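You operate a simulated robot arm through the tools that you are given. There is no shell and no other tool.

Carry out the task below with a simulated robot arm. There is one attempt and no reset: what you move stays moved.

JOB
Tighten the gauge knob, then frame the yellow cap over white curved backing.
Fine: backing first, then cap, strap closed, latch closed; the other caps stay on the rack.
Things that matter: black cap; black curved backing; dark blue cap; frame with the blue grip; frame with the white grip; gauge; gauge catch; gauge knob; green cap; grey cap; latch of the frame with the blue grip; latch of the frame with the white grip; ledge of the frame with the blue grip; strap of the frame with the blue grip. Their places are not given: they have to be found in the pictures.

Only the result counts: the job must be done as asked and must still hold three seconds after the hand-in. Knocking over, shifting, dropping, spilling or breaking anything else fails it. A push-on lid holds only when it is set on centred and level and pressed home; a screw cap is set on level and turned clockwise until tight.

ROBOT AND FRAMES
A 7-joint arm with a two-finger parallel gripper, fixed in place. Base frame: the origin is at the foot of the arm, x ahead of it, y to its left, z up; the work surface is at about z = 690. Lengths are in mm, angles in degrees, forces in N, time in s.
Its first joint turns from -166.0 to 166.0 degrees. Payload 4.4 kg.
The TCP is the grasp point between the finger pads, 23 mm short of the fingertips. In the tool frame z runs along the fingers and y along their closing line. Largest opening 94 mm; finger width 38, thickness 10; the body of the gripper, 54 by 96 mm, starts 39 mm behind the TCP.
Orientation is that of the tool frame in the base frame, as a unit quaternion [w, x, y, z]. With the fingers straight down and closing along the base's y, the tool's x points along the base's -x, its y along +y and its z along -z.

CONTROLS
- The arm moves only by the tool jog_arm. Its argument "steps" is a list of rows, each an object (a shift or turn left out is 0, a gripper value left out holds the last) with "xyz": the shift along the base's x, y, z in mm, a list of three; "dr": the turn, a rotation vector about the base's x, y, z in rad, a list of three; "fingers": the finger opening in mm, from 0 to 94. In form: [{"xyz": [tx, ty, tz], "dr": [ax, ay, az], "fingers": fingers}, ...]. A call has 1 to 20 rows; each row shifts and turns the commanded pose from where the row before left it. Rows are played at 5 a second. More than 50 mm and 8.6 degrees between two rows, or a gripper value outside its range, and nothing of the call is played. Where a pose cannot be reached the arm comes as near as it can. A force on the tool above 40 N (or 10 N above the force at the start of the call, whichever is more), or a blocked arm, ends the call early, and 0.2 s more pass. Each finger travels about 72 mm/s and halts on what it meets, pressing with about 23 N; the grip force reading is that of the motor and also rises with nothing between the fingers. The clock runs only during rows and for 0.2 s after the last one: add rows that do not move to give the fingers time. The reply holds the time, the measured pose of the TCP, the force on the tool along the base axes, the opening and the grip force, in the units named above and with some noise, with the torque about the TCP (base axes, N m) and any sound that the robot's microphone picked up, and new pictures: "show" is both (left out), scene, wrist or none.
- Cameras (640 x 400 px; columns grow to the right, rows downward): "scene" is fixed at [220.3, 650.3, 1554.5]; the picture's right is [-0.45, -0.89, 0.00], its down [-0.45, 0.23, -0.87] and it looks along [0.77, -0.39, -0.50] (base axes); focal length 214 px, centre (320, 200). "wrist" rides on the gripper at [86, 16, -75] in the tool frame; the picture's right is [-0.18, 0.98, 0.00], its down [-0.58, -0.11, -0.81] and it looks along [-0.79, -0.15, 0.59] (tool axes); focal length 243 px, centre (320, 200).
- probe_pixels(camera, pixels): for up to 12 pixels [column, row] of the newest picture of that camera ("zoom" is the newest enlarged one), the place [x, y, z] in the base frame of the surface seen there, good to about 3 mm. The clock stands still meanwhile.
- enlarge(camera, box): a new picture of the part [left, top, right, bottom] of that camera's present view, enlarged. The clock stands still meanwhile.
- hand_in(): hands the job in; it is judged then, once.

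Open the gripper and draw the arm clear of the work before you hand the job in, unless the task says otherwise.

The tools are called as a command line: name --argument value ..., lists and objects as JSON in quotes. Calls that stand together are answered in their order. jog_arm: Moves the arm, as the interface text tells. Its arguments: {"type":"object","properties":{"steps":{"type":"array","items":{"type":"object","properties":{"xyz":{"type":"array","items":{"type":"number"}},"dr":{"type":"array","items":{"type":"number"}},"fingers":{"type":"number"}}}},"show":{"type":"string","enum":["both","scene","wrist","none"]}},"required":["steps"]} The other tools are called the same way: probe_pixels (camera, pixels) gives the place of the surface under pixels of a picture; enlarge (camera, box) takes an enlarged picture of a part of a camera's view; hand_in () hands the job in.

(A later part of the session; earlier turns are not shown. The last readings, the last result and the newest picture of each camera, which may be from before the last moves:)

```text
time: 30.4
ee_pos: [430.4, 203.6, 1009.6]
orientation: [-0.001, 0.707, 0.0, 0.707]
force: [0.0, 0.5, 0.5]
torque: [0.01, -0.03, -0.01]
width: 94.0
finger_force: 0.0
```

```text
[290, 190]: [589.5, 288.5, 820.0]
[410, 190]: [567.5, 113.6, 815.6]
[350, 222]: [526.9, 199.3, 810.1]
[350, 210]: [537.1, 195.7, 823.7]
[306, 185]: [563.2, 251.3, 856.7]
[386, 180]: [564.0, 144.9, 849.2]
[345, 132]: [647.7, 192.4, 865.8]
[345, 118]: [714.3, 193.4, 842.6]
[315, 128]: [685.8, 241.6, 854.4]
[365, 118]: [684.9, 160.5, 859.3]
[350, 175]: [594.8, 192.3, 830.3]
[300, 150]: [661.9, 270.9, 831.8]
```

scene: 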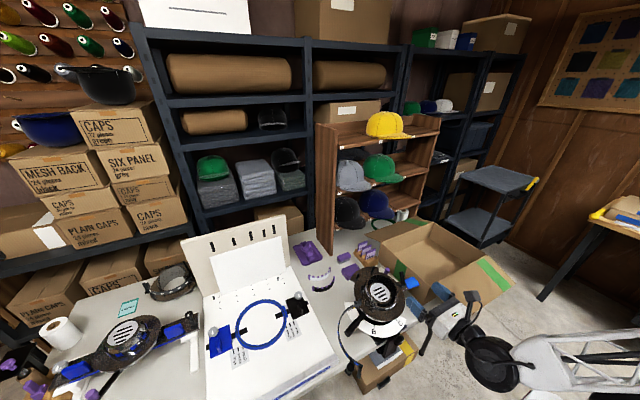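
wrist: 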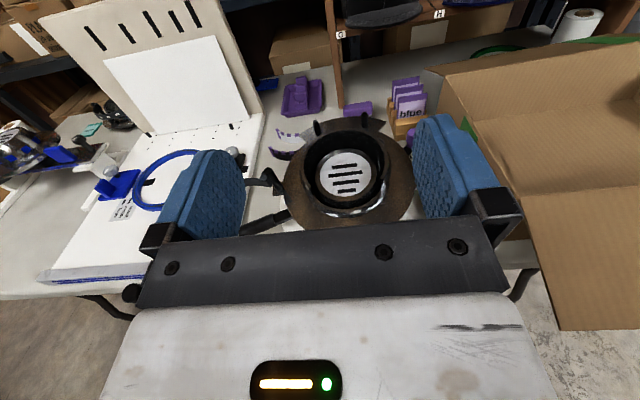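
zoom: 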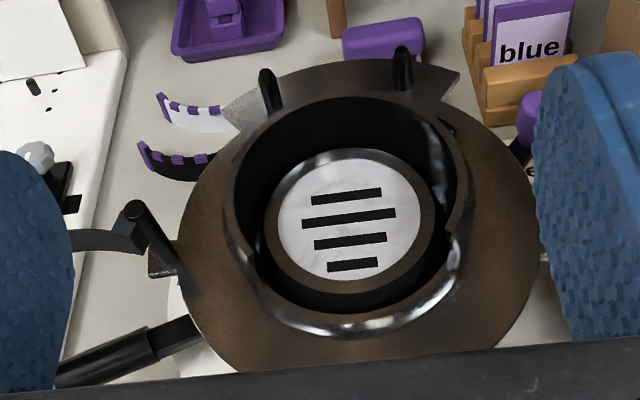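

Frame geometry: centre ≈ (595,198,822), tilt 10°, flange R≈90, cylinder R≈57, front wall cut low. Now I lower the horizontal gripper in front of the knob (knob ≈ (459,201,722)).

jog_arm --steps '[{"xyz": [-40, -2, 0]}, {"xyz": [-10, 0, -45]}, {"xyz": [0, 0, -48]}, {"xyz": [0, 0, -48]}, {"xyz": [0, 0, -48]}, {"xyz": [0, 0, -48]}, {"xyz": [0, 0, -40]}, {"xyz": [0, 0, 0]}]' --show "both"

enlarge --camera "wrist" --box '[230, 80, 420, 240]'

```text
time: 32.2
ee_pos: [382.2, 199.6, 731.3]
orientation: [0.0, 0.707, 0.0, 0.707]
force: [-0.6, -0.1, 0.1]
torque: [-0.01, 0.0, 0.02]
width: 94.0
finger_force: 0.0
```

scene: 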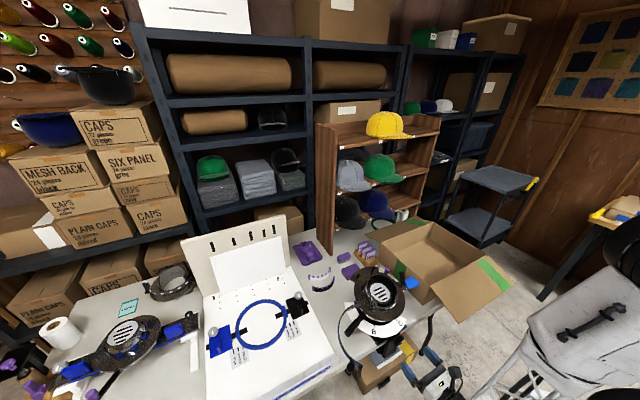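
wrist: 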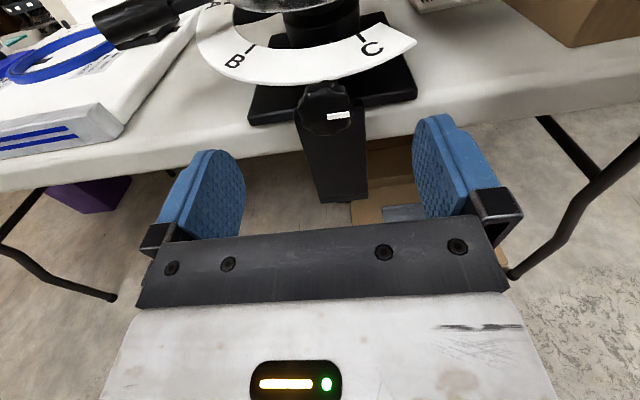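

```text
2.50 times, centred on (325, 160) of wrist
```

zoom: 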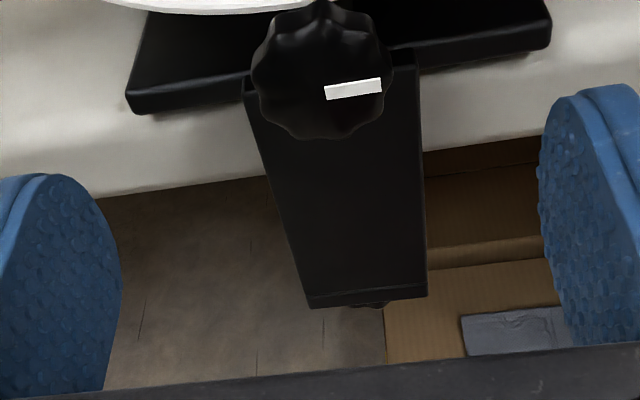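

The knob is at wrist (326,112), mark pointing right (to -y). I probe it precisely.

probe_pixels --camera "wrist" --pixels '[[322, 112], [338, 115], [300, 112], [326, 130], [326, 88], [350, 108], [335, 150], [305, 150], [360, 150], [270, 118], [400, 95], [260, 150]]'

enlarge --camera "wrist" --box '[280, 70, 370, 140]'

```text
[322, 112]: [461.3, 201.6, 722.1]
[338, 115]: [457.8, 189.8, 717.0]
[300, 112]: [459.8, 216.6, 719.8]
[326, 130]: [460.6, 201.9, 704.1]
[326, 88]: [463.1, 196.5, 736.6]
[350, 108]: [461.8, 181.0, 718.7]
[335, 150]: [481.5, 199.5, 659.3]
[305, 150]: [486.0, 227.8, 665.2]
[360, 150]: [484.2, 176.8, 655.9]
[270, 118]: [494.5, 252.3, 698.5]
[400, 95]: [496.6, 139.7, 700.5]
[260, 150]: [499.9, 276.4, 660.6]
```

```text
5.71 times, centred on (325, 105) of wrist
```

zoom: 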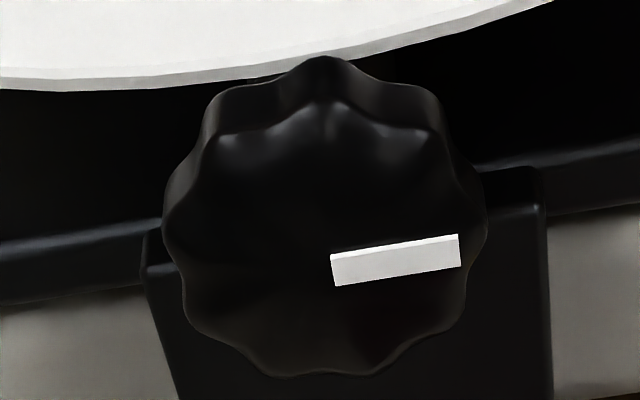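

Knob centre ≈ (460,198,721), diameter 40. I centre on it, pre-roll the gripper by -60° and narrow the fingers, then move in.

jog_arm --steps '[{"xyz": [0, -1.6, -10.3], "fingers": 64}, {"dr": [-0.149, 0, 0]}, {"dr": [-0.149, 0, 0]}, {"dr": [-0.149, 0, 0]}, {"dr": [-0.149, 0, 0]}, {"dr": [-0.149, 0, 0]}, {"dr": [-0.149, 0, 0]}, {"dr": [-0.149, 0, 0]}, {"xyz": [0, 0, 0]}]' --show "both"

```text
time: 34.2
ee_pos: [381.6, 200.6, 722.0]
orientation: [0.353, 0.613, 0.352, 0.613]
force: [0.9, -0.3, 0.4]
torque: [-0.02, 0.01, 0.01]
width: 64.1
finger_force: 0.1
```

scene: 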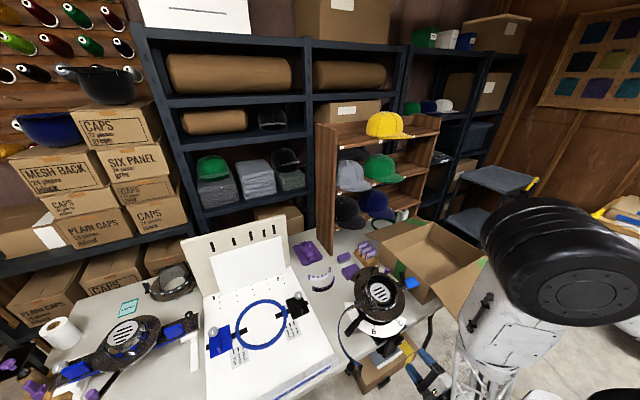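
wrist: 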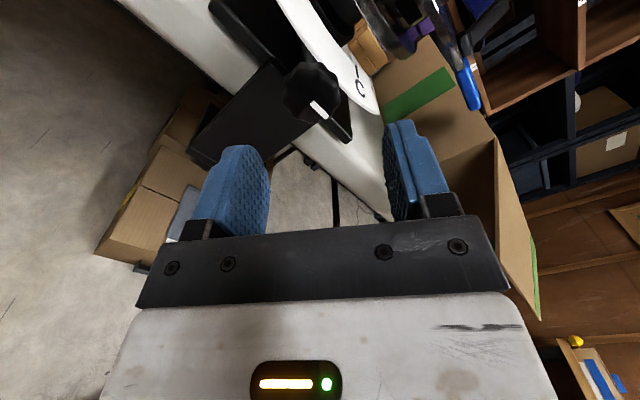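

The commanded pose is about (381,199.3,721.7). I advance 73 mm so the pads straddle the knob, then close on it.

jog_arm --steps '[{"xyz": [40, -1, -0.7]}, {"xyz": [25, 0, 0]}, {"xyz": [8, 0, 0]}, {"xyz": [0, 0, 0]}]' --show "both"

enlarge --camera "wrist" --box '[200, 40, 440, 240]'

```text
time: 35.2
ee_pos: [456.0, 199.2, 720.6]
orientation: [0.354, 0.613, 0.352, 0.612]
force: [0.5, -1.0, -0.1]
torque: [-0.01, 0.03, 0.04]
width: 63.8
finger_force: 0.1
```

scene: 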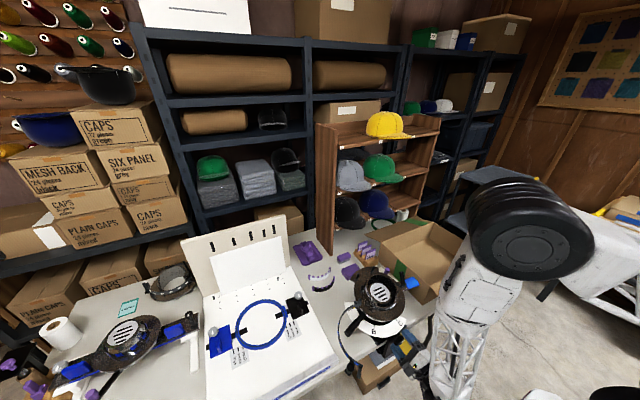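
wrist: 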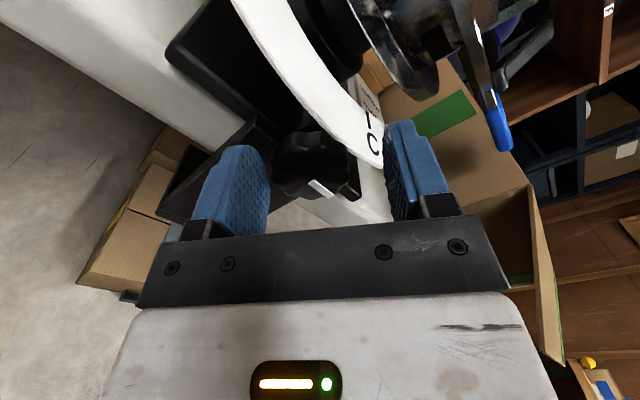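

```text
2.00 times, centred on (320, 140) of wrist
```

zoom: 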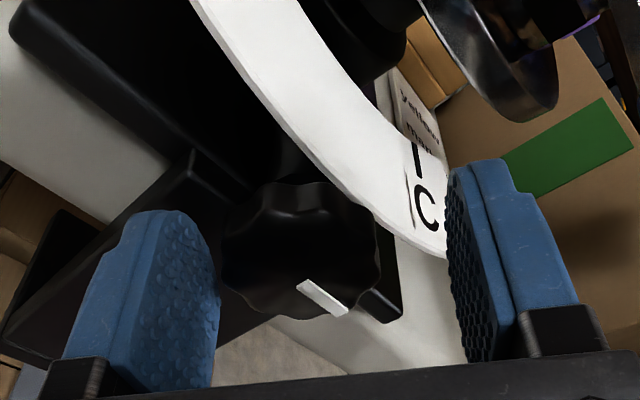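

The knob looks a few mm off-centre toward the left finger. I probe its edges to refine the centre.

probe_pixels --camera "zoom" --pixels '[[228, 245], [375, 260], [300, 250], [290, 310], [270, 230], [330, 230], [300, 190], [345, 215], [325, 295]]'

```text
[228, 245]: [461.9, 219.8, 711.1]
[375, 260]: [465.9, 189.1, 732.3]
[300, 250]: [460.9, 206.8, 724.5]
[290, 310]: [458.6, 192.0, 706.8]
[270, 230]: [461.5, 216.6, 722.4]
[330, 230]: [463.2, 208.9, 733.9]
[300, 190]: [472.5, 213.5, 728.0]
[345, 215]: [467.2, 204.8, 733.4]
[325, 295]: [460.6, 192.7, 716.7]
```

Averaging the views, the knob centre is about (460,201,721). I shift 2.5 mm in +y and close the fingers on the knob.

jog_arm --steps '[{"xyz": [1, 2.5, 0]}, {"fingers": 45}, {"fingers": 30}, {"fingers": 30}, {"fingers": 30}]' --show "wrist"

```text
time: 36.1
ee_pos: [455.4, 202.1, 718.5]
orientation: [0.351, 0.614, 0.354, 0.612]
force: [3.2, 22.4, -28.8]
torque: [0.19, 0.09, 0.07]
width: 46.3
finger_force: 18.9
stopped in row 4: the force on the tool passed its limit at 40 N (the readings are from after the stop); the commanded pose is now the measured one
```

wrist: 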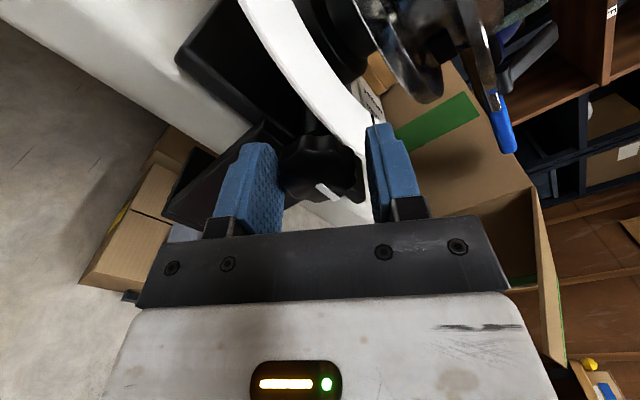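

The left finger touched first; gap remains on the right. I open, shift 3 mm toward the left-finger side ((0,+1.6,-2.7)) and close again.

jog_arm --steps '[{"fingers": 60}, {"xyz": [0, 1.6, -2.7]}, {"fingers": 46}, {"fingers": 40}, {"fingers": 36}, {"fingers": 36}]' --show "wrist"

```text
time: 37.5
ee_pos: [455.6, 203.3, 716.0]
orientation: [0.353, 0.613, 0.352, 0.613]
force: [1.3, -9.3, 11.5]
torque: [-0.04, -0.08, -0.24]
width: 42.0
finger_force: 6.8
```

wrist: 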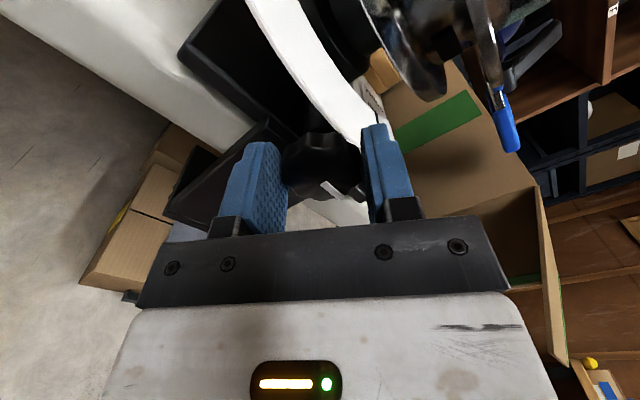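

Now nearly centred (small reverse force, width 42.0). I shift back ~0.7 mm and close firmly.

jog_arm --steps '[{"xyz": [0, -0.4, 0.6], "fingers": 36}, {"fingers": 34}, {"fingers": 32}, {"fingers": 32}]' --show "wrist"

enlarge --camera "wrist" --box '[200, 60, 440, 240]'

```text
time: 38.6
ee_pos: [455.0, 202.8, 716.2]
orientation: [0.351, 0.614, 0.353, 0.612]
force: [2.6, 2.2, -7.3]
torque: [0.05, -0.46, -0.2]
width: 41.3
finger_force: 44.6
stopped in row 4: the force on the tool passed its limit at 41 N (the readings are from after the stop); the commanded pose is now the measured one
```

wrist: 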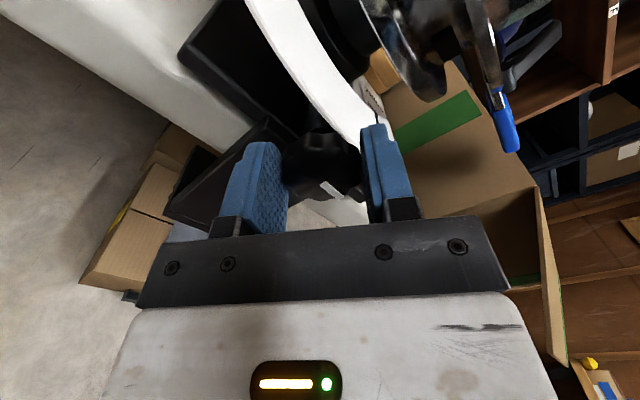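

```text
2.22 times, centred on (320, 150) of wrist
```

zoom: 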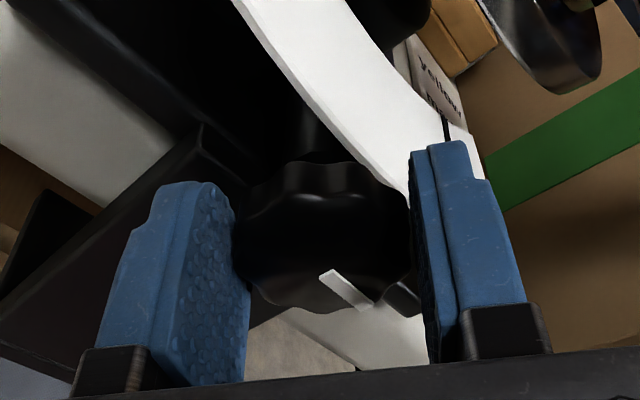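

Gripped (41.3 mm, 44 N). In the picture the knob centre sits ~3–5 mm toward the camera side of the finger axis, so I open slightly, shift along that direction and regrip to have the turn axis centred.

jog_arm --steps '[{"fingers": 56}, {"xyz": [0, 2.8, 1.7]}, {"fingers": 46}, {"fingers": 40}, {"fingers": 38}, {"fingers": 38}]' --show "wrist"

enlarge --camera "wrist" --box '[200, 60, 440, 240]'

```text
time: 40.0
ee_pos: [455.2, 205.3, 718.4]
orientation: [0.351, 0.614, 0.353, 0.613]
force: [-2.5, 5.4, -7.2]
torque: [0.08, 0.03, 0.14]
width: 42.3
finger_force: 4.3
```

wrist: 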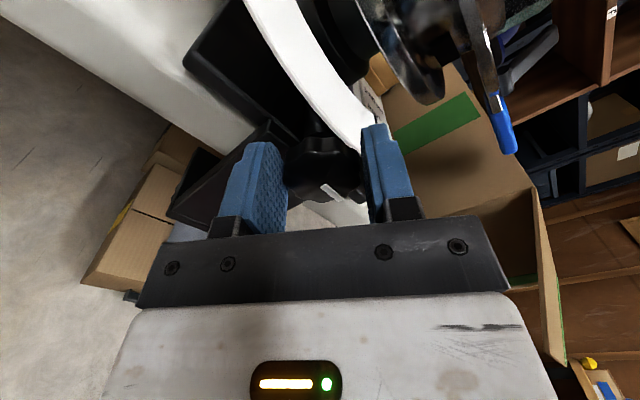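

```text
2.22 times, centred on (320, 150) of wrist
```

zoom: 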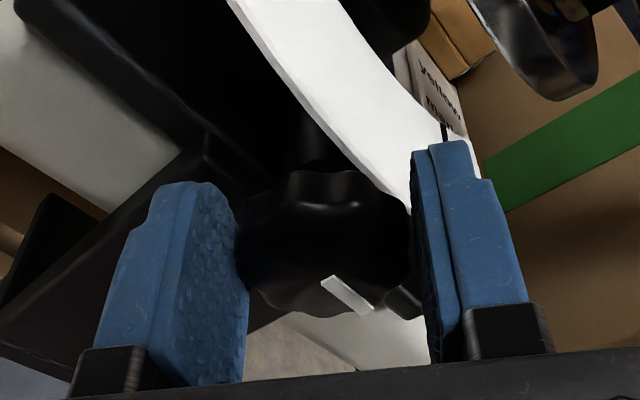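

Close firmly now and start turning clockwise (positive about x) in a few small steps, watching torque.

jog_arm --steps '[{"xyz": [0, 0.3, -0.4], "fingers": 36}, {"fingers": 34}, {"fingers": 32}, {"fingers": 30}, {"fingers": 28}]' --show "none"

```text
time: 41.2
ee_pos: [454.7, 206.4, 718.6]
orientation: [0.351, 0.614, 0.353, 0.613]
force: [-2.8, 20.4, -24.9]
torque: [0.24, 0.29, 0.03]
width: 41.9
finger_force: 15.7
```

The force shows the knob is still ~1 mm toward -tool_y; I shift with the force and see.

jog_arm --steps '[{"xyz": [0, 0.3, -0.5]}, {"xyz": [0, 0.2, -0.3]}, {"xyz": [0, 0, 0]}]' --show "none"

```text
time: 42.0
ee_pos: [455.9, 207.0, 718.0]
orientation: [0.352, 0.613, 0.352, 0.613]
force: [2.3, -8.2, 7.4]
torque: [-0.1, 0.02, 0.76]
width: 41.1
finger_force: 44.9
stopped in row 3: the force on the tool passed its limit at 46 N (the readings are from after the stop); the commanded pose is now the measured one
```

Now firmly gripped (44.9 N, force nearly balanced). I turn clockwise in small steps.

jog_arm --steps '[{"dr": [0.07, 0, 0]}, {"dr": [0.07, 0, 0]}, {"dr": [0.07, 0, 0]}]' --show "wrist"

```text
time: 42.5
ee_pos: [455.8, 206.6, 718.3]
orientation: [0.325, 0.628, 0.323, 0.629]
force: [-1.7, -10.0, 8.8]
torque: [-0.1, -0.19, 0.55]
width: 41.4
finger_force: 45.4
stopped in row 2: the force on the tool passed its limit at 44 N (the readings are from after the stop); the commanded pose is now the measured one
```

wrist: 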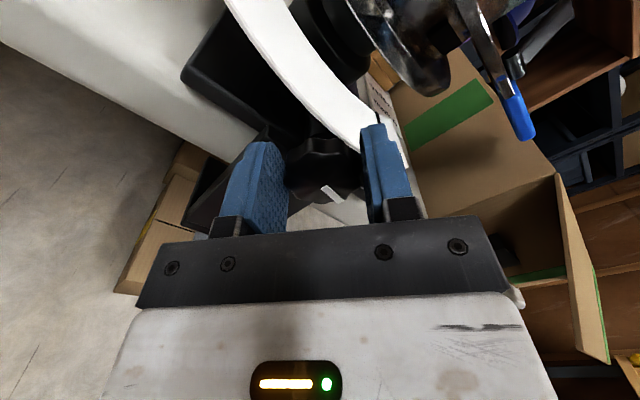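

It turned ~5° with little torque, but the grip was too stiff for the force guard. I relax the grip a little and continue turning.

jog_arm --steps '[{"fingers": 38}, {"dr": [0.05, 0, 0]}, {"dr": [0.07, 0, 0]}, {"dr": [0.07, 0, 0]}, {"dr": [0.07, 0, 0]}]' --show "wrist"

```text
time: 43.2
ee_pos: [455.1, 206.0, 719.4]
orientation: [0.303, 0.639, 0.3, 0.64]
force: [6.7, -13.5, 4.0]
torque: [-0.06, -0.23, 0.47]
width: 41.1
finger_force: 45.0
stopped in row 3: the force on the tool passed its limit at 42 N (the readings are from after the stop); the commanded pose is now the measured one
```

wrist: 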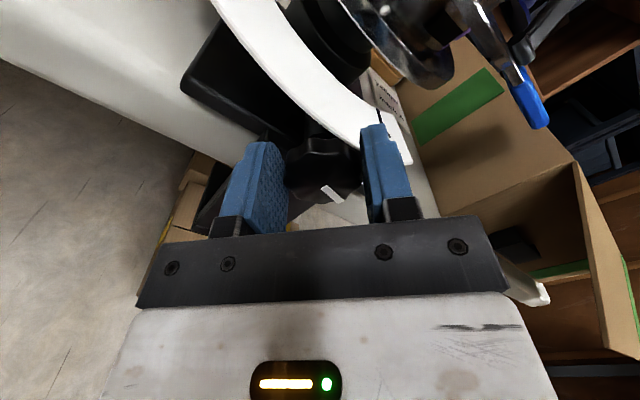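

The knob does turn with the gripper, but lateral force builds up, meaning the rotation axis is offset. I zoom in to judge the offset.

enlarge --camera "wrist" --box '[270, 120, 380, 210]'

probe_pixels --camera "wrist" --pixels '[[320, 165], [300, 180], [340, 175], [322, 195], [330, 190], [325, 200], [320, 150], [300, 150], [345, 150]]'

```text
4.44 times, centred on (325, 165) of wrist
```

zoom: 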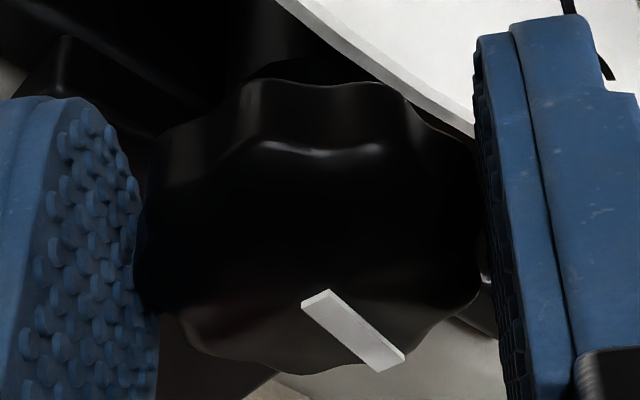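

```text
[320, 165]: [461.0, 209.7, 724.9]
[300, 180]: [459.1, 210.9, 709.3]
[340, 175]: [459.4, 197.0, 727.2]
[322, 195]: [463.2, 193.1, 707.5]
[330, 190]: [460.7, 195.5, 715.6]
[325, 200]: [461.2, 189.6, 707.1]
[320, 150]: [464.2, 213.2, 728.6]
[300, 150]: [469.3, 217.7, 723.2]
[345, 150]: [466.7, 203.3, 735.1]
```

The mark's inner end marks the knob centre (zoom (312,300)): the finger axis is ~7.5 mm off along tool x. I open, shift (0,-5.8,-4.8), and regrip.

jog_arm --steps '[{"fingers": 58}, {"fingers": 58}, {"xyz": [0, -5.8, -4.8]}, {"xyz": [0, 0, 0]}]' --show "wrist"

enlarge --camera "wrist" --box '[260, 110, 380, 210]'

```text
time: 44.2
ee_pos: [456.3, 201.1, 713.3]
orientation: [0.304, 0.638, 0.301, 0.64]
force: [-0.2, 0.4, 0.2]
torque: [0.02, 0.0, 0.03]
width: 58.2
finger_force: 0.0
```

wrist: 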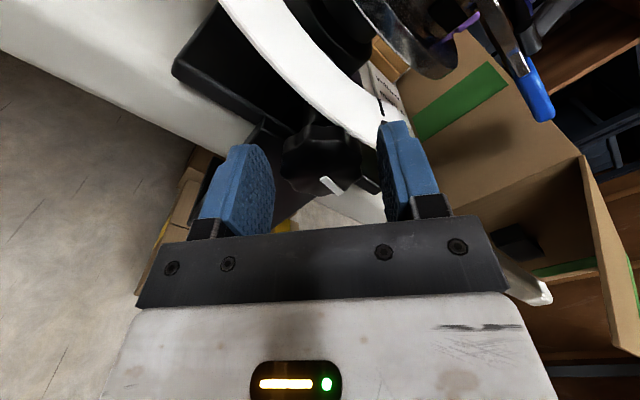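

```text
4.00 times, centred on (320, 160) of wrist
```

zoom: 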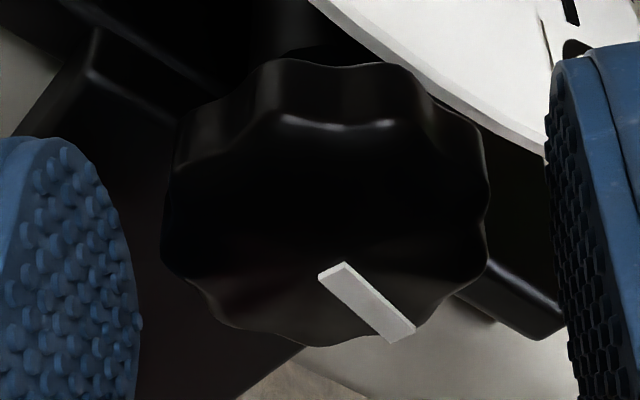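

Accounting for the raised mark, the knob centre now lies on the finger axis (≈(320,170)). I close the fingers and start turning.

jog_arm --steps '[{"fingers": 46}, {"fingers": 40}, {"fingers": 36}, {"fingers": 34}, {"fingers": 34}]' --show "none"

```text
time: 45.4
ee_pos: [455.9, 200.8, 714.3]
orientation: [0.303, 0.639, 0.3, 0.641]
force: [3.4, -15.5, 12.8]
torque: [0.01, 0.16, -0.22]
width: 42.8
finger_force: 9.9
```

jog_arm --steps '[{"xyz": [0, -0.4, 0.5]}, {"xyz": [0, -0.2, 0.2]}, {"fingers": 32}, {"fingers": 30}]' --show "none"

```text
time: 46.4
ee_pos: [455.2, 199.5, 715.0]
orientation: [0.303, 0.639, 0.3, 0.641]
force: [-10.0, 34.3, -8.6]
torque: [0.04, 0.46, 0.92]
width: 41.5
finger_force: 44.8
```

jog_arm --steps '[{"xyz": [0, 0.3, -0.1]}, {"xyz": [0, 0.2, -0.1]}]' --show "none"

```text
time: 47.0
ee_pos: [455.2, 199.1, 713.2]
orientation: [0.304, 0.638, 0.3, 0.64]
force: [-6.5, -1.4, 20.0]
torque: [0.02, -0.56, 0.96]
width: 41.1
finger_force: 44.9
```

Forces are moderate now. I try turning in small steps.

jog_arm --steps '[{"dr": [0.05, 0, 0], "xyz": [0, 0, 0.2]}, {"dr": [0.05, 0, 0]}, {"dr": [0.05, 0, 0]}, {"dr": [0.05, 0, 0]}, {"dr": [0.05, 0, 0]}, {"dr": [0.05, 0, 0]}]' --show "none"

```text
time: 48.4
ee_pos: [456.0, 200.4, 712.1]
orientation: [0.205, 0.676, 0.201, 0.678]
force: [1.5, 1.3, 12.6]
torque: [0.02, -0.5, 1.04]
width: 41.1
finger_force: 45.2
```

Turning freely with no axial torque. I continue.

jog_arm --steps '[{"dr": [0.07, 0, 0]}, {"dr": [0.07, 0, 0]}, {"dr": [0.07, 0, 0]}, {"dr": [0.07, 0, 0]}, {"dr": [0.07, 0, 0]}, {"dr": [0.07, 0, 0]}, {"dr": [0.07, 0, 0]}, {"dr": [0.07, 0, 0]}, {"dr": [0, 0, 0]}]' --show "wrist"

```text
time: 50.4
ee_pos: [456.0, 199.7, 714.9]
orientation: [0.01, 0.707, 0.006, 0.707]
force: [-16.5, 11.5, 12.4]
torque: [-0.05, -0.35, 0.27]
width: 40.3
finger_force: 44.8
```

wrist: 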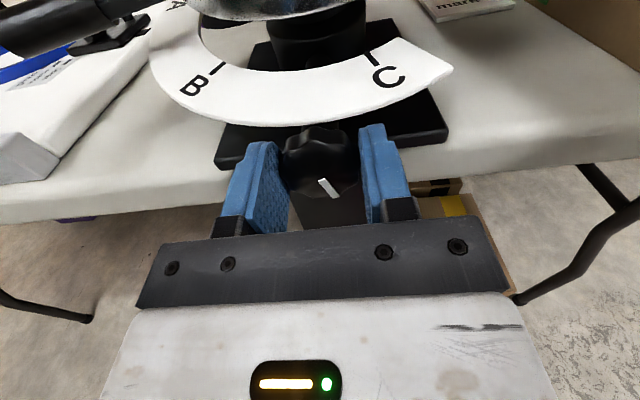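

The knob follows (mark now pointing lower right). I keep turning.

jog_arm --steps '[{"dr": [0.07, 0, 0]}, {"dr": [0.07, 0, 0]}, {"dr": [0.07, 0, 0]}, {"dr": [0.07, 0, 0]}, {"dr": [0.07, 0, 0]}, {"dr": [0.07, 0, 0]}, {"dr": [0.07, 0, 0]}, {"dr": [0.07, 0, 0]}, {"dr": [0.07, 0, 0]}, {"dr": [0.07, 0, 0]}, {"dr": [0, 0, 0]}]' --show "wrist"

```text
time: 52.8
ee_pos: [455.4, 199.8, 715.5]
orientation: [-0.232, 0.668, -0.238, 0.666]
force: [-0.3, -37.6, -10.1]
torque: [-0.63, 0.01, -0.44]
width: 41.8
finger_force: 44.7
```

wrist: 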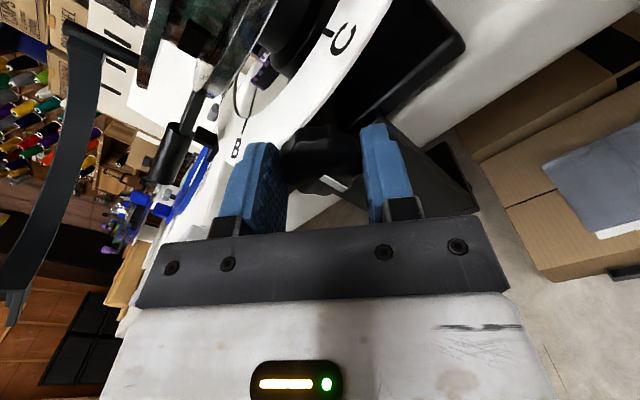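

A reaction torque of -0.63 N·m about x appeared and the mark lags a bit in the gripper, so the knob seems to be reaching its tight end. I zoom to check.

enlarge --camera "wrist" --box '[260, 110, 380, 210]'

```text
4.00 times, centred on (320, 160) of wrist
```

zoom: 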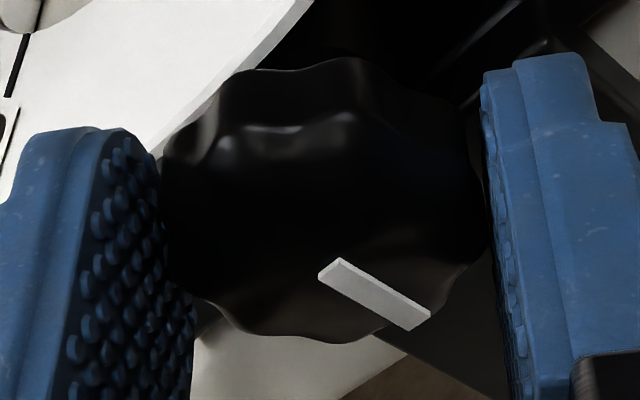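

The knob turned about 85° and now resists. I turn a bit more to be sure it is fully tight.

jog_arm --steps '[{"dr": [0.05, 0, 0], "xyz": [0, -0.4, -0.1]}, {"dr": [0.05, 0, 0]}, {"dr": [0.05, 0, 0]}, {"dr": [0, 0, 0]}]' --show "wrist"

enlarge --camera "wrist" --box '[260, 110, 380, 210]'

```text
time: 53.7
ee_pos: [454.9, 200.3, 714.3]
orientation: [-0.283, 0.649, -0.286, 0.646]
force: [-11.0, 6.0, 7.5]
torque: [-0.35, 0.06, 0.22]
width: 41.4
finger_force: 44.9
stopped in row 4: the force on the tool passed its limit at 51 N (the readings are from after the stop); the commanded pose is now the measured one
```

wrist: 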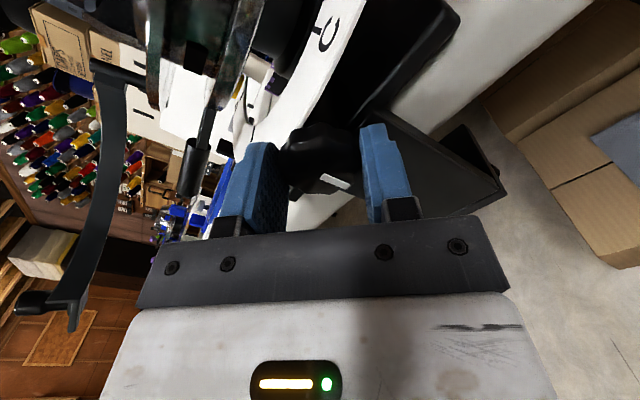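

```text
4.00 times, centred on (320, 160) of wrist
```

zoom: 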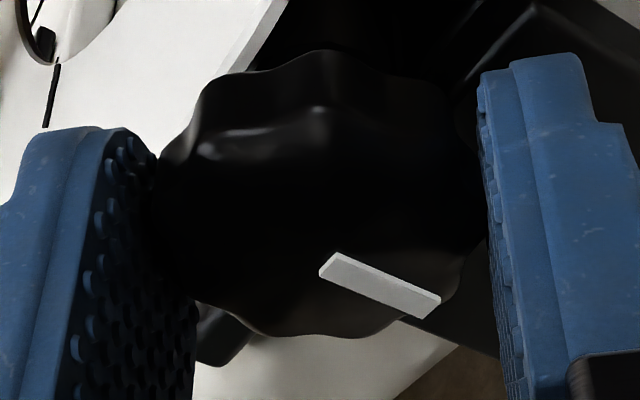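

The mark slips in the gripper now, so the knob is at its stop (mark ≈ 6 o'clock, ~90° turned). I release, back off and roll level to verify visually.

jog_arm --steps '[{"fingers": 50}, {"fingers": 64}, {"xyz": [-20, 0, 0], "fingers": 64}, {"xyz": [-40, 0, 0]}, {"xyz": [-15, 0, 0]}, {"dr": [-0.138, 0, 0]}, {"dr": [-0.138, 0, 0]}, {"dr": [-0.138, 0, 0]}, {"dr": [-0.138, 0, 0]}, {"dr": [-0.138, 0, 0]}, {"dr": [-0.138, 0, 0]}, {"dr": [0, 0, 0]}]' --show "wrist"

enlarge --camera "wrist" --box '[250, 60, 400, 180]'

```text
time: 56.3
ee_pos: [386.7, 208.6, 717.1]
orientation: [-0.002, 0.703, -0.005, 0.711]
force: [0.7, 0.1, 1.2]
torque: [0.0, 0.01, 0.0]
width: 64.0
finger_force: 0.0
```

wrist: 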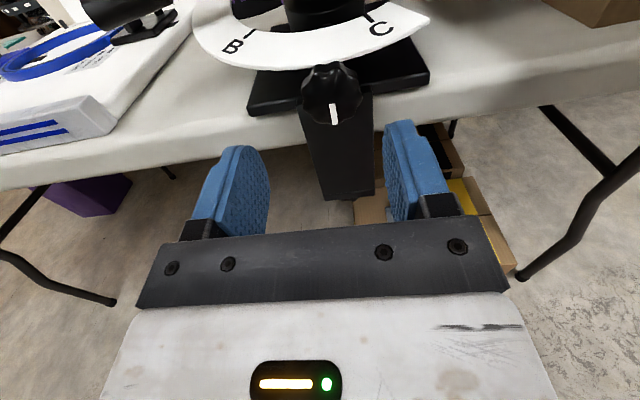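

```text
3.33 times, centred on (325, 120) of wrist
```

zoom: 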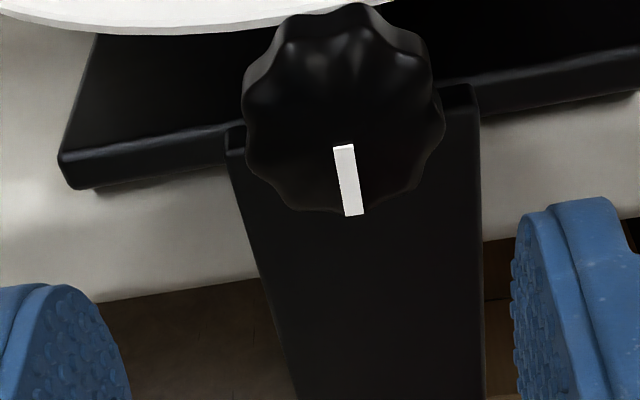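

The mark points straight down: the knob is tightened by 90° to its stop. Now I raise the tool to look closely at the frame's front (ledge) before handling the backing.

jog_arm --steps '[{"xyz": [0, -8, 45], "fingers": 94}, {"xyz": [0, 0, 45]}, {"xyz": [0, 0, 45]}, {"xyz": [20, 0, 40]}, {"xyz": [40, 0, 0]}, {"xyz": [25, 0, 0]}, {"xyz": [0, 0, 0]}]' --show "wrist"

enlarge --camera "wrist" --box '[210, 60, 430, 240]'

```text
time: 57.9
ee_pos: [466.2, 192.0, 889.1]
orientation: [0.003, 0.708, 0.0, 0.706]
force: [-0.6, 0.0, -0.7]
torque: [-0.03, 0.0, 0.01]
width: 93.8
finger_force: 0.0
```

wrist: 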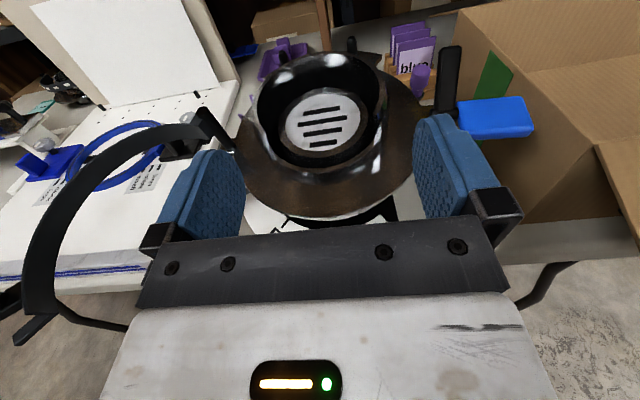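

```text
2.22 times, centred on (320, 150) of wrist
```

zoom: 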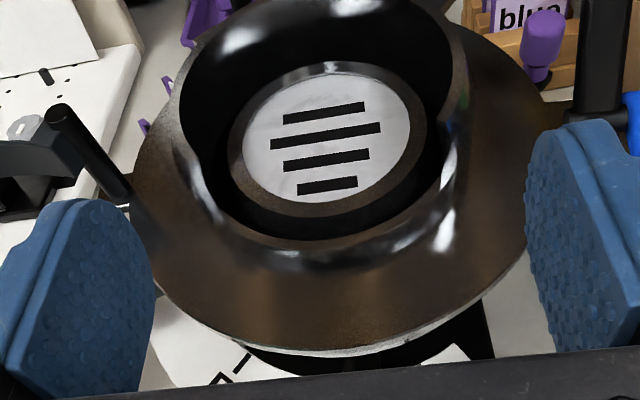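

enlarge --camera "wrist" --box '[235, 100, 425, 225]'

probe_pixels --camera "wrist" --pixels '[[325, 160], [325, 166], [325, 172], [325, 180], [325, 190], [325, 205], [325, 213], [270, 150], [260, 165], [380, 140], [400, 145], [385, 100]]'

```text
3.20 times, centred on (330, 162) of wrist
```

zoom: 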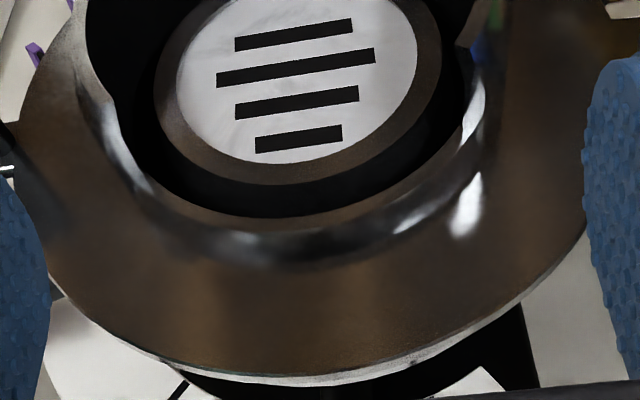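

```text
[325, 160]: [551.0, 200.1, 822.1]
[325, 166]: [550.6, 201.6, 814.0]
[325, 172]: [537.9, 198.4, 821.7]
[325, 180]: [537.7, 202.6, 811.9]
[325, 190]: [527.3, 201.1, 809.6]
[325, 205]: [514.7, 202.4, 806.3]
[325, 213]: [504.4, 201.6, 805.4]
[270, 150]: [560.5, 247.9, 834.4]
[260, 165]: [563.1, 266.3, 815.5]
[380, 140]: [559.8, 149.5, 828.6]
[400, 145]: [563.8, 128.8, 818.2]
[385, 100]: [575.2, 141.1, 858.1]
```

The front wall's outer face is at x≈538 with its top (lip) at z≈822 between x≈538–551; cylinder R≈58. Now I retreat and turn the tool down with the closing line along x, for the backing.

jog_arm --steps '[{"xyz": [-30, 0, 20]}, {"xyz": [-10, 0, 40]}, {"xyz": [0, 0, 40], "dr": [0, 0.1428, 0]}, {"dr": [0, 0.1428, 0]}, {"dr": [0, 0.1428, 0]}, {"dr": [0, 0.1428, 0]}, {"dr": [0, 0.1428, 0]}, {"dr": [0, 0.1428, 0]}, {"dr": [0, 0.1428, 0]}, {"dr": [0, 0.1428, 0]}, {"dr": [0, 0.1428, 0]}, {"dr": [0, 0.1428, 0]}, {"dr": [0, 0.1428, 0]}, {"dr": [0, 0, 0]}]' --show "scene"

probe_pixels --camera "scene" --pixels '[[325, 200], [318, 160], [333, 240], [437, 130], [350, 222], [440, 180]]'

```text
time: 60.9
ee_pos: [425.1, 192.2, 988.1]
orientation: [0.002, 1.0, 0.001, -0.002]
force: [-0.3, -0.7, 0.2]
torque: [0.02, 0.0, 0.02]
width: 93.8
finger_force: 0.1
```

scene: 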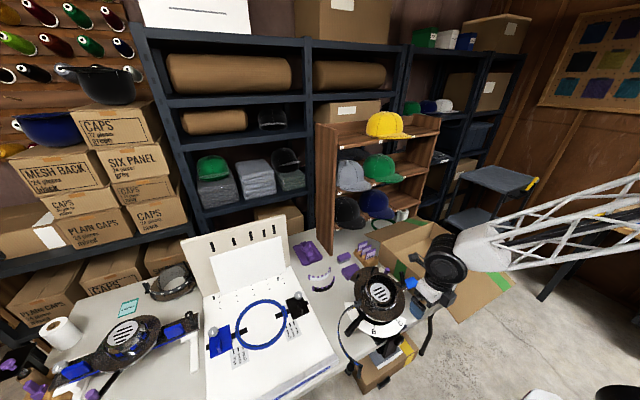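

```text
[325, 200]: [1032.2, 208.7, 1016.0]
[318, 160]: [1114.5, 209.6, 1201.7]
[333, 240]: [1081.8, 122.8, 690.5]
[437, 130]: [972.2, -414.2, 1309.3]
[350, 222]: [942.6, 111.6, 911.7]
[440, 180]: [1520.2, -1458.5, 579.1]
```

jog_arm --steps '[{"xyz": [39, 11.5, 0], "dr": [0, 0, -0.1428]}, {"xyz": [39, 11.5, 0], "dr": [0, 0, -0.1428]}, {"xyz": [39, 11.5, 0], "dr": [0, 0, -0.1428]}, {"xyz": [39, 11.5, 0], "dr": [0, 0, -0.1428]}, {"xyz": [39, 11.5, 0], "dr": [0, 0, -0.1428]}, {"xyz": [39, 11.5, 0], "dr": [0, 0, -0.1428]}, {"xyz": [39, 11.5, 0], "dr": [0, 0, -0.1428]}, {"xyz": [39, 11.5, 0], "dr": [0, 0, -0.1428]}, {"xyz": [39, 11.5, 0], "dr": [0, 0, -0.1428]}, {"xyz": [39, 11.5, -20], "dr": [0, 0, -0.1428]}, {"xyz": [39, 11, -20], "dr": [0, 0, -0.1428]}, {"xyz": [0, 0, -45]}, {"xyz": [0, 0, 0]}]' --show "wrist"

```text
time: 63.7
ee_pos: [855.6, 319.3, 901.9]
orientation: [0.001, 0.708, -0.706, -0.002]
force: [0.0, 0.0, 0.0]
torque: [0.03, 0.02, -0.02]
width: 93.9
finger_force: 0.1
```

wrist: 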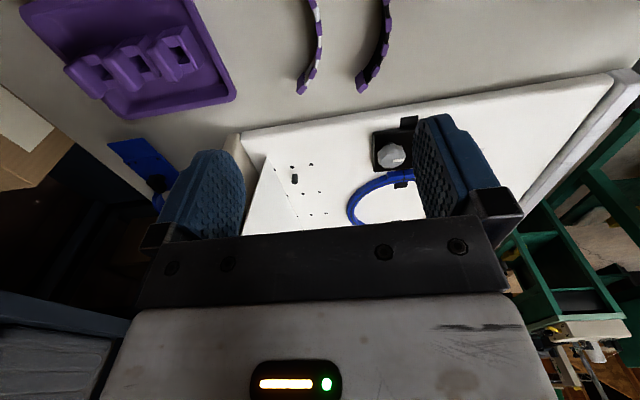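

The backings are at the top of the picture; I shift the tool in -y by 90 mm to look at them properly.

jog_arm --steps '[{"xyz": [0, -45, 0]}, {"xyz": [0, -45, 0]}, {"xyz": [0, 0, 0]}]' --show "wrist"

enlarge --camera "wrist" --box '[240, 60, 440, 210]'

```text
time: 64.5
ee_pos: [853.0, 227.9, 900.7]
orientation: [0.001, 0.708, -0.706, -0.002]
force: [-0.1, -0.2, -1.0]
torque: [0.01, -0.04, -0.03]
width: 93.9
finger_force: 0.1
```

wrist: 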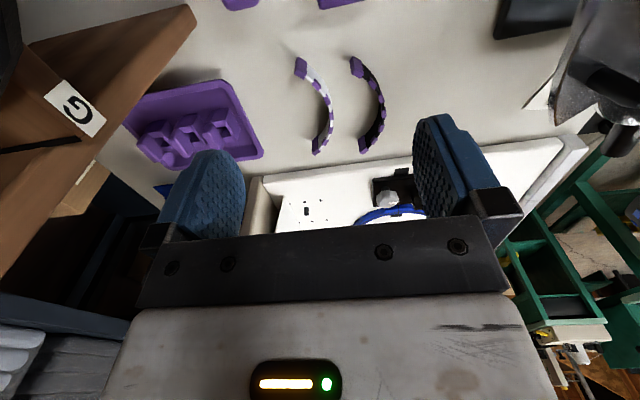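

```text
2.67 times, centred on (340, 135) of wrist
```

zoom: 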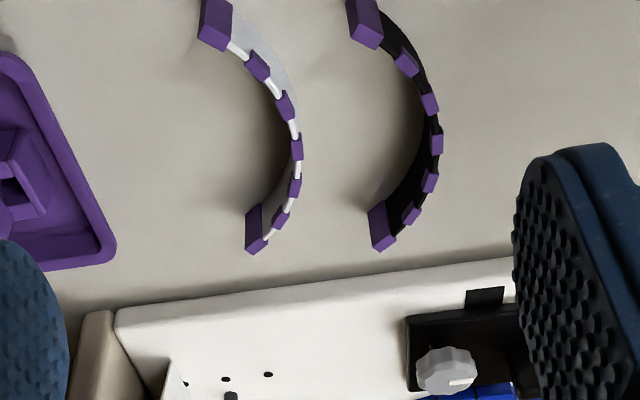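

enlarge --camera "wrist" --box '[280, 45, 400, 165]'

probe_pixels --camera "wrist" --pixels '[[300, 65], [315, 75], [330, 100], [331, 116], [328, 140], [318, 145], [322, 83], [333, 108], [335, 110], [316, 150]]'

```text
3.33 times, centred on (340, 105) of wrist
```

zoom: 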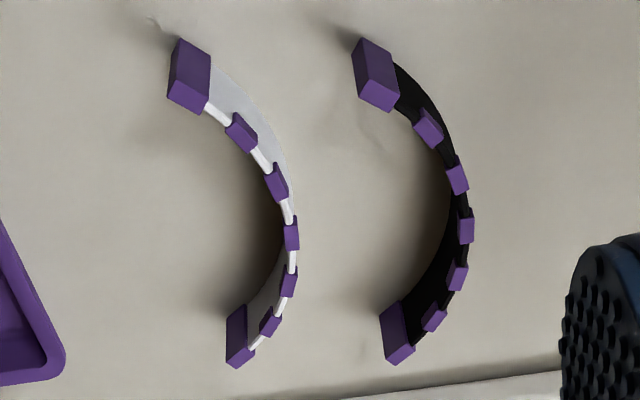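

```text
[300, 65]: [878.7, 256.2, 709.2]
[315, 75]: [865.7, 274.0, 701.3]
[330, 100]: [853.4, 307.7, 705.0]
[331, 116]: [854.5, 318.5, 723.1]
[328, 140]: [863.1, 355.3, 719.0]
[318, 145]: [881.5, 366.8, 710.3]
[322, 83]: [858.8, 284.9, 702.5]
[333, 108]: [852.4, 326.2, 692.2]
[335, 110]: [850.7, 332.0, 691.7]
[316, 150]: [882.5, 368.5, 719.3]
```

The white backing fits a circle of R≈69 with the bulge mid tab at about (856,316), height ~31 mm. I align (yaw -3°), set the opening to 44 mm, and move above its middle.

jog_arm --steps '[{"xyz": [1, 44, 0], "dr": [0, 0, -0.054], "fingers": 44}, {"xyz": [2, 44, 0]}, {"xyz": [0, 0, -45]}, {"xyz": [0, 0, -45]}, {"xyz": [0, 0, -30]}, {"xyz": [0, 0, 0]}]' --show "both"

enlarge --camera "wrist" --box '[220, 40, 420, 190]'

```text
time: 65.9
ee_pos: [855.7, 315.7, 782.4]
orientation: [-0.001, -0.689, 0.725, 0.002]
force: [0.1, -0.6, 0.0]
torque: [0.01, 0.0, -0.01]
width: 44.0
finger_force: 0.2
```

scene: 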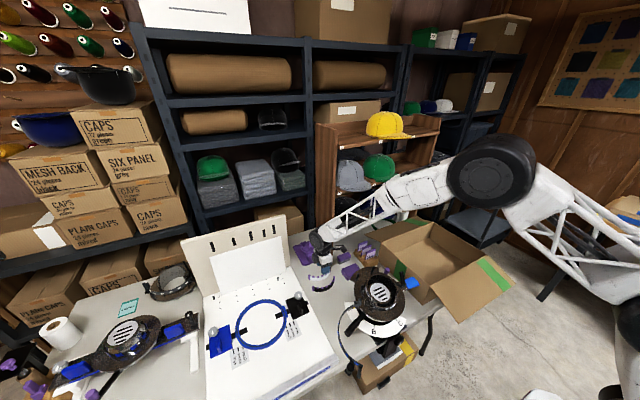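
wrist: 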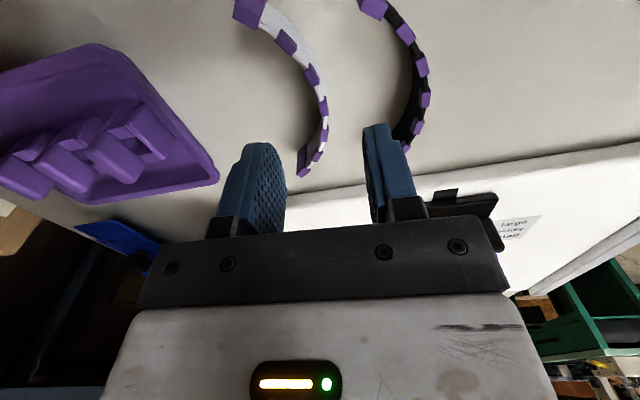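

```text
2.67 times, centred on (320, 115) of wrist
```

zoom: 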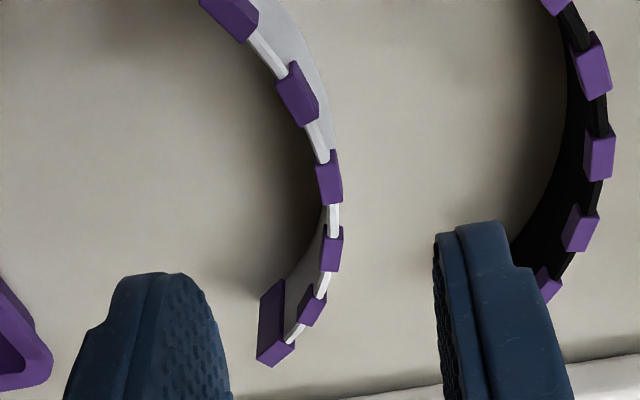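

The middle tab is within ~1.5 mm of the finger axis. I shift (-1.4,+0.6), lower to TCP z≈726 (tips ~703) and look again before closing.

jog_arm --steps '[{"xyz": [-1.4, 0.6, -30]}, {"xyz": [0, 0, -20]}, {"xyz": [0, 0, -6]}, {"xyz": [0, 0, 0]}]' --show "wrist"

enlarge --camera "wrist" --box '[220, 40, 420, 220]'

```text
time: 66.9
ee_pos: [853.6, 315.1, 725.8]
orientation: [0.0, -0.689, 0.725, 0.002]
force: [-0.3, -0.3, -0.2]
torque: [-0.03, 0.0, 0.02]
width: 44.1
finger_force: 0.1
```

wrist: 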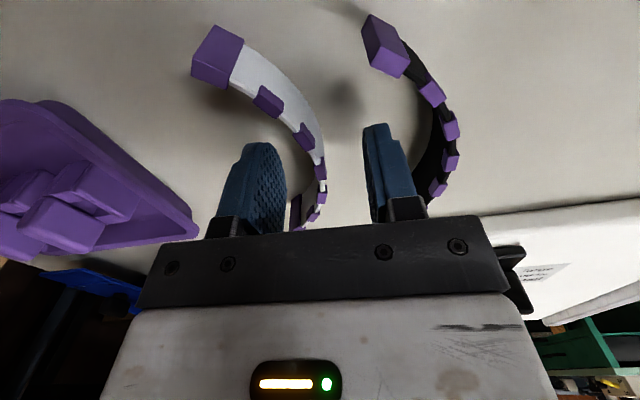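

```text
2.22 times, centred on (320, 130) of wrist
```

zoom: 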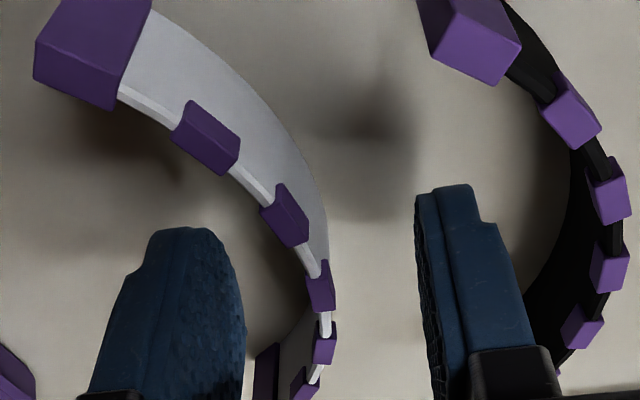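

The middle tab is between the fingers at (320,169). I close on it.

jog_arm --steps '[{"fingers": 30}, {"fingers": 20}, {"fingers": 12}, {"fingers": 4}, {"fingers": 0}, {"fingers": 0}]' --show "wrist"

enlarge --camera "wrist" --box '[220, 40, 420, 220]'

```text
time: 68.3
ee_pos: [854.3, 315.9, 726.5]
orientation: [-0.002, -0.689, 0.725, 0.003]
force: [0.2, 0.2, 1.4]
torque: [-0.07, 0.01, -0.05]
width: 2.9
finger_force: 22.7
```

wrist: 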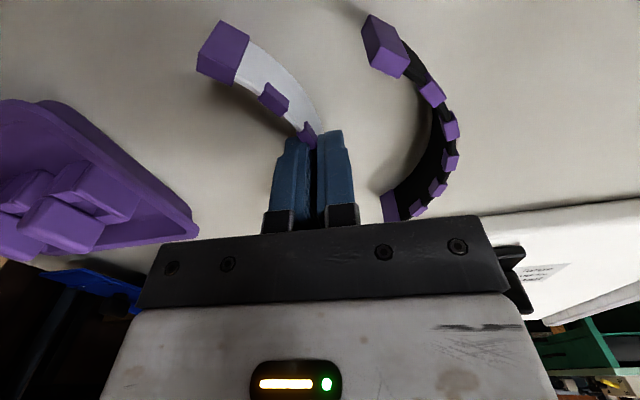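

```text
2.22 times, centred on (320, 130) of wrist
```

zoom: 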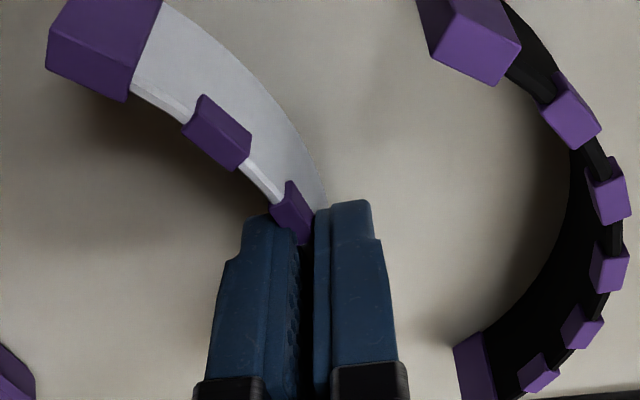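

Gripped (width 2.9, 22.7 N). I lift it slowly and look.

jog_arm --steps '[{"xyz": [0, 0, 15]}, {"xyz": [0, 0, 30]}, {"xyz": [0, 0, 40]}, {"xyz": [0, 0, 40]}, {"xyz": [0, 0, 0]}]' --show "both"

enlarge --camera "wrist" --box '[180, 20, 420, 220]'

```text
time: 69.5
ee_pos: [854.5, 316.2, 851.1]
orientation: [-0.002, -0.689, 0.725, 0.002]
force: [0.0, -0.8, -0.5]
torque: [-0.01, -0.01, -0.01]
width: 3.0
finger_force: 23.2
```

scene: 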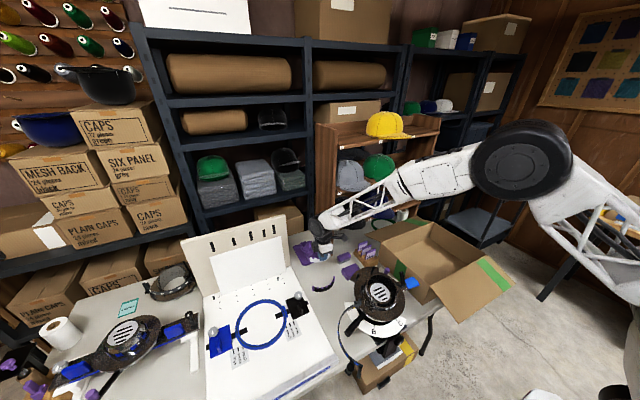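
wrist: 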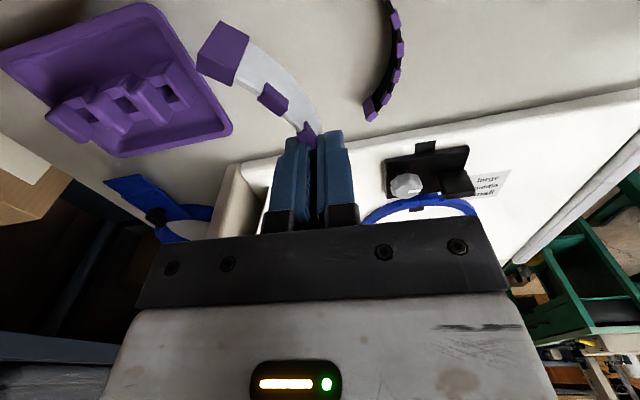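

```text
2.00 times, centred on (300, 120) of wrist
```

zoom: 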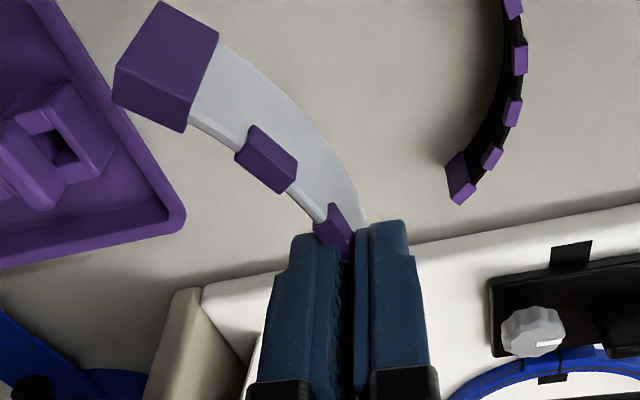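

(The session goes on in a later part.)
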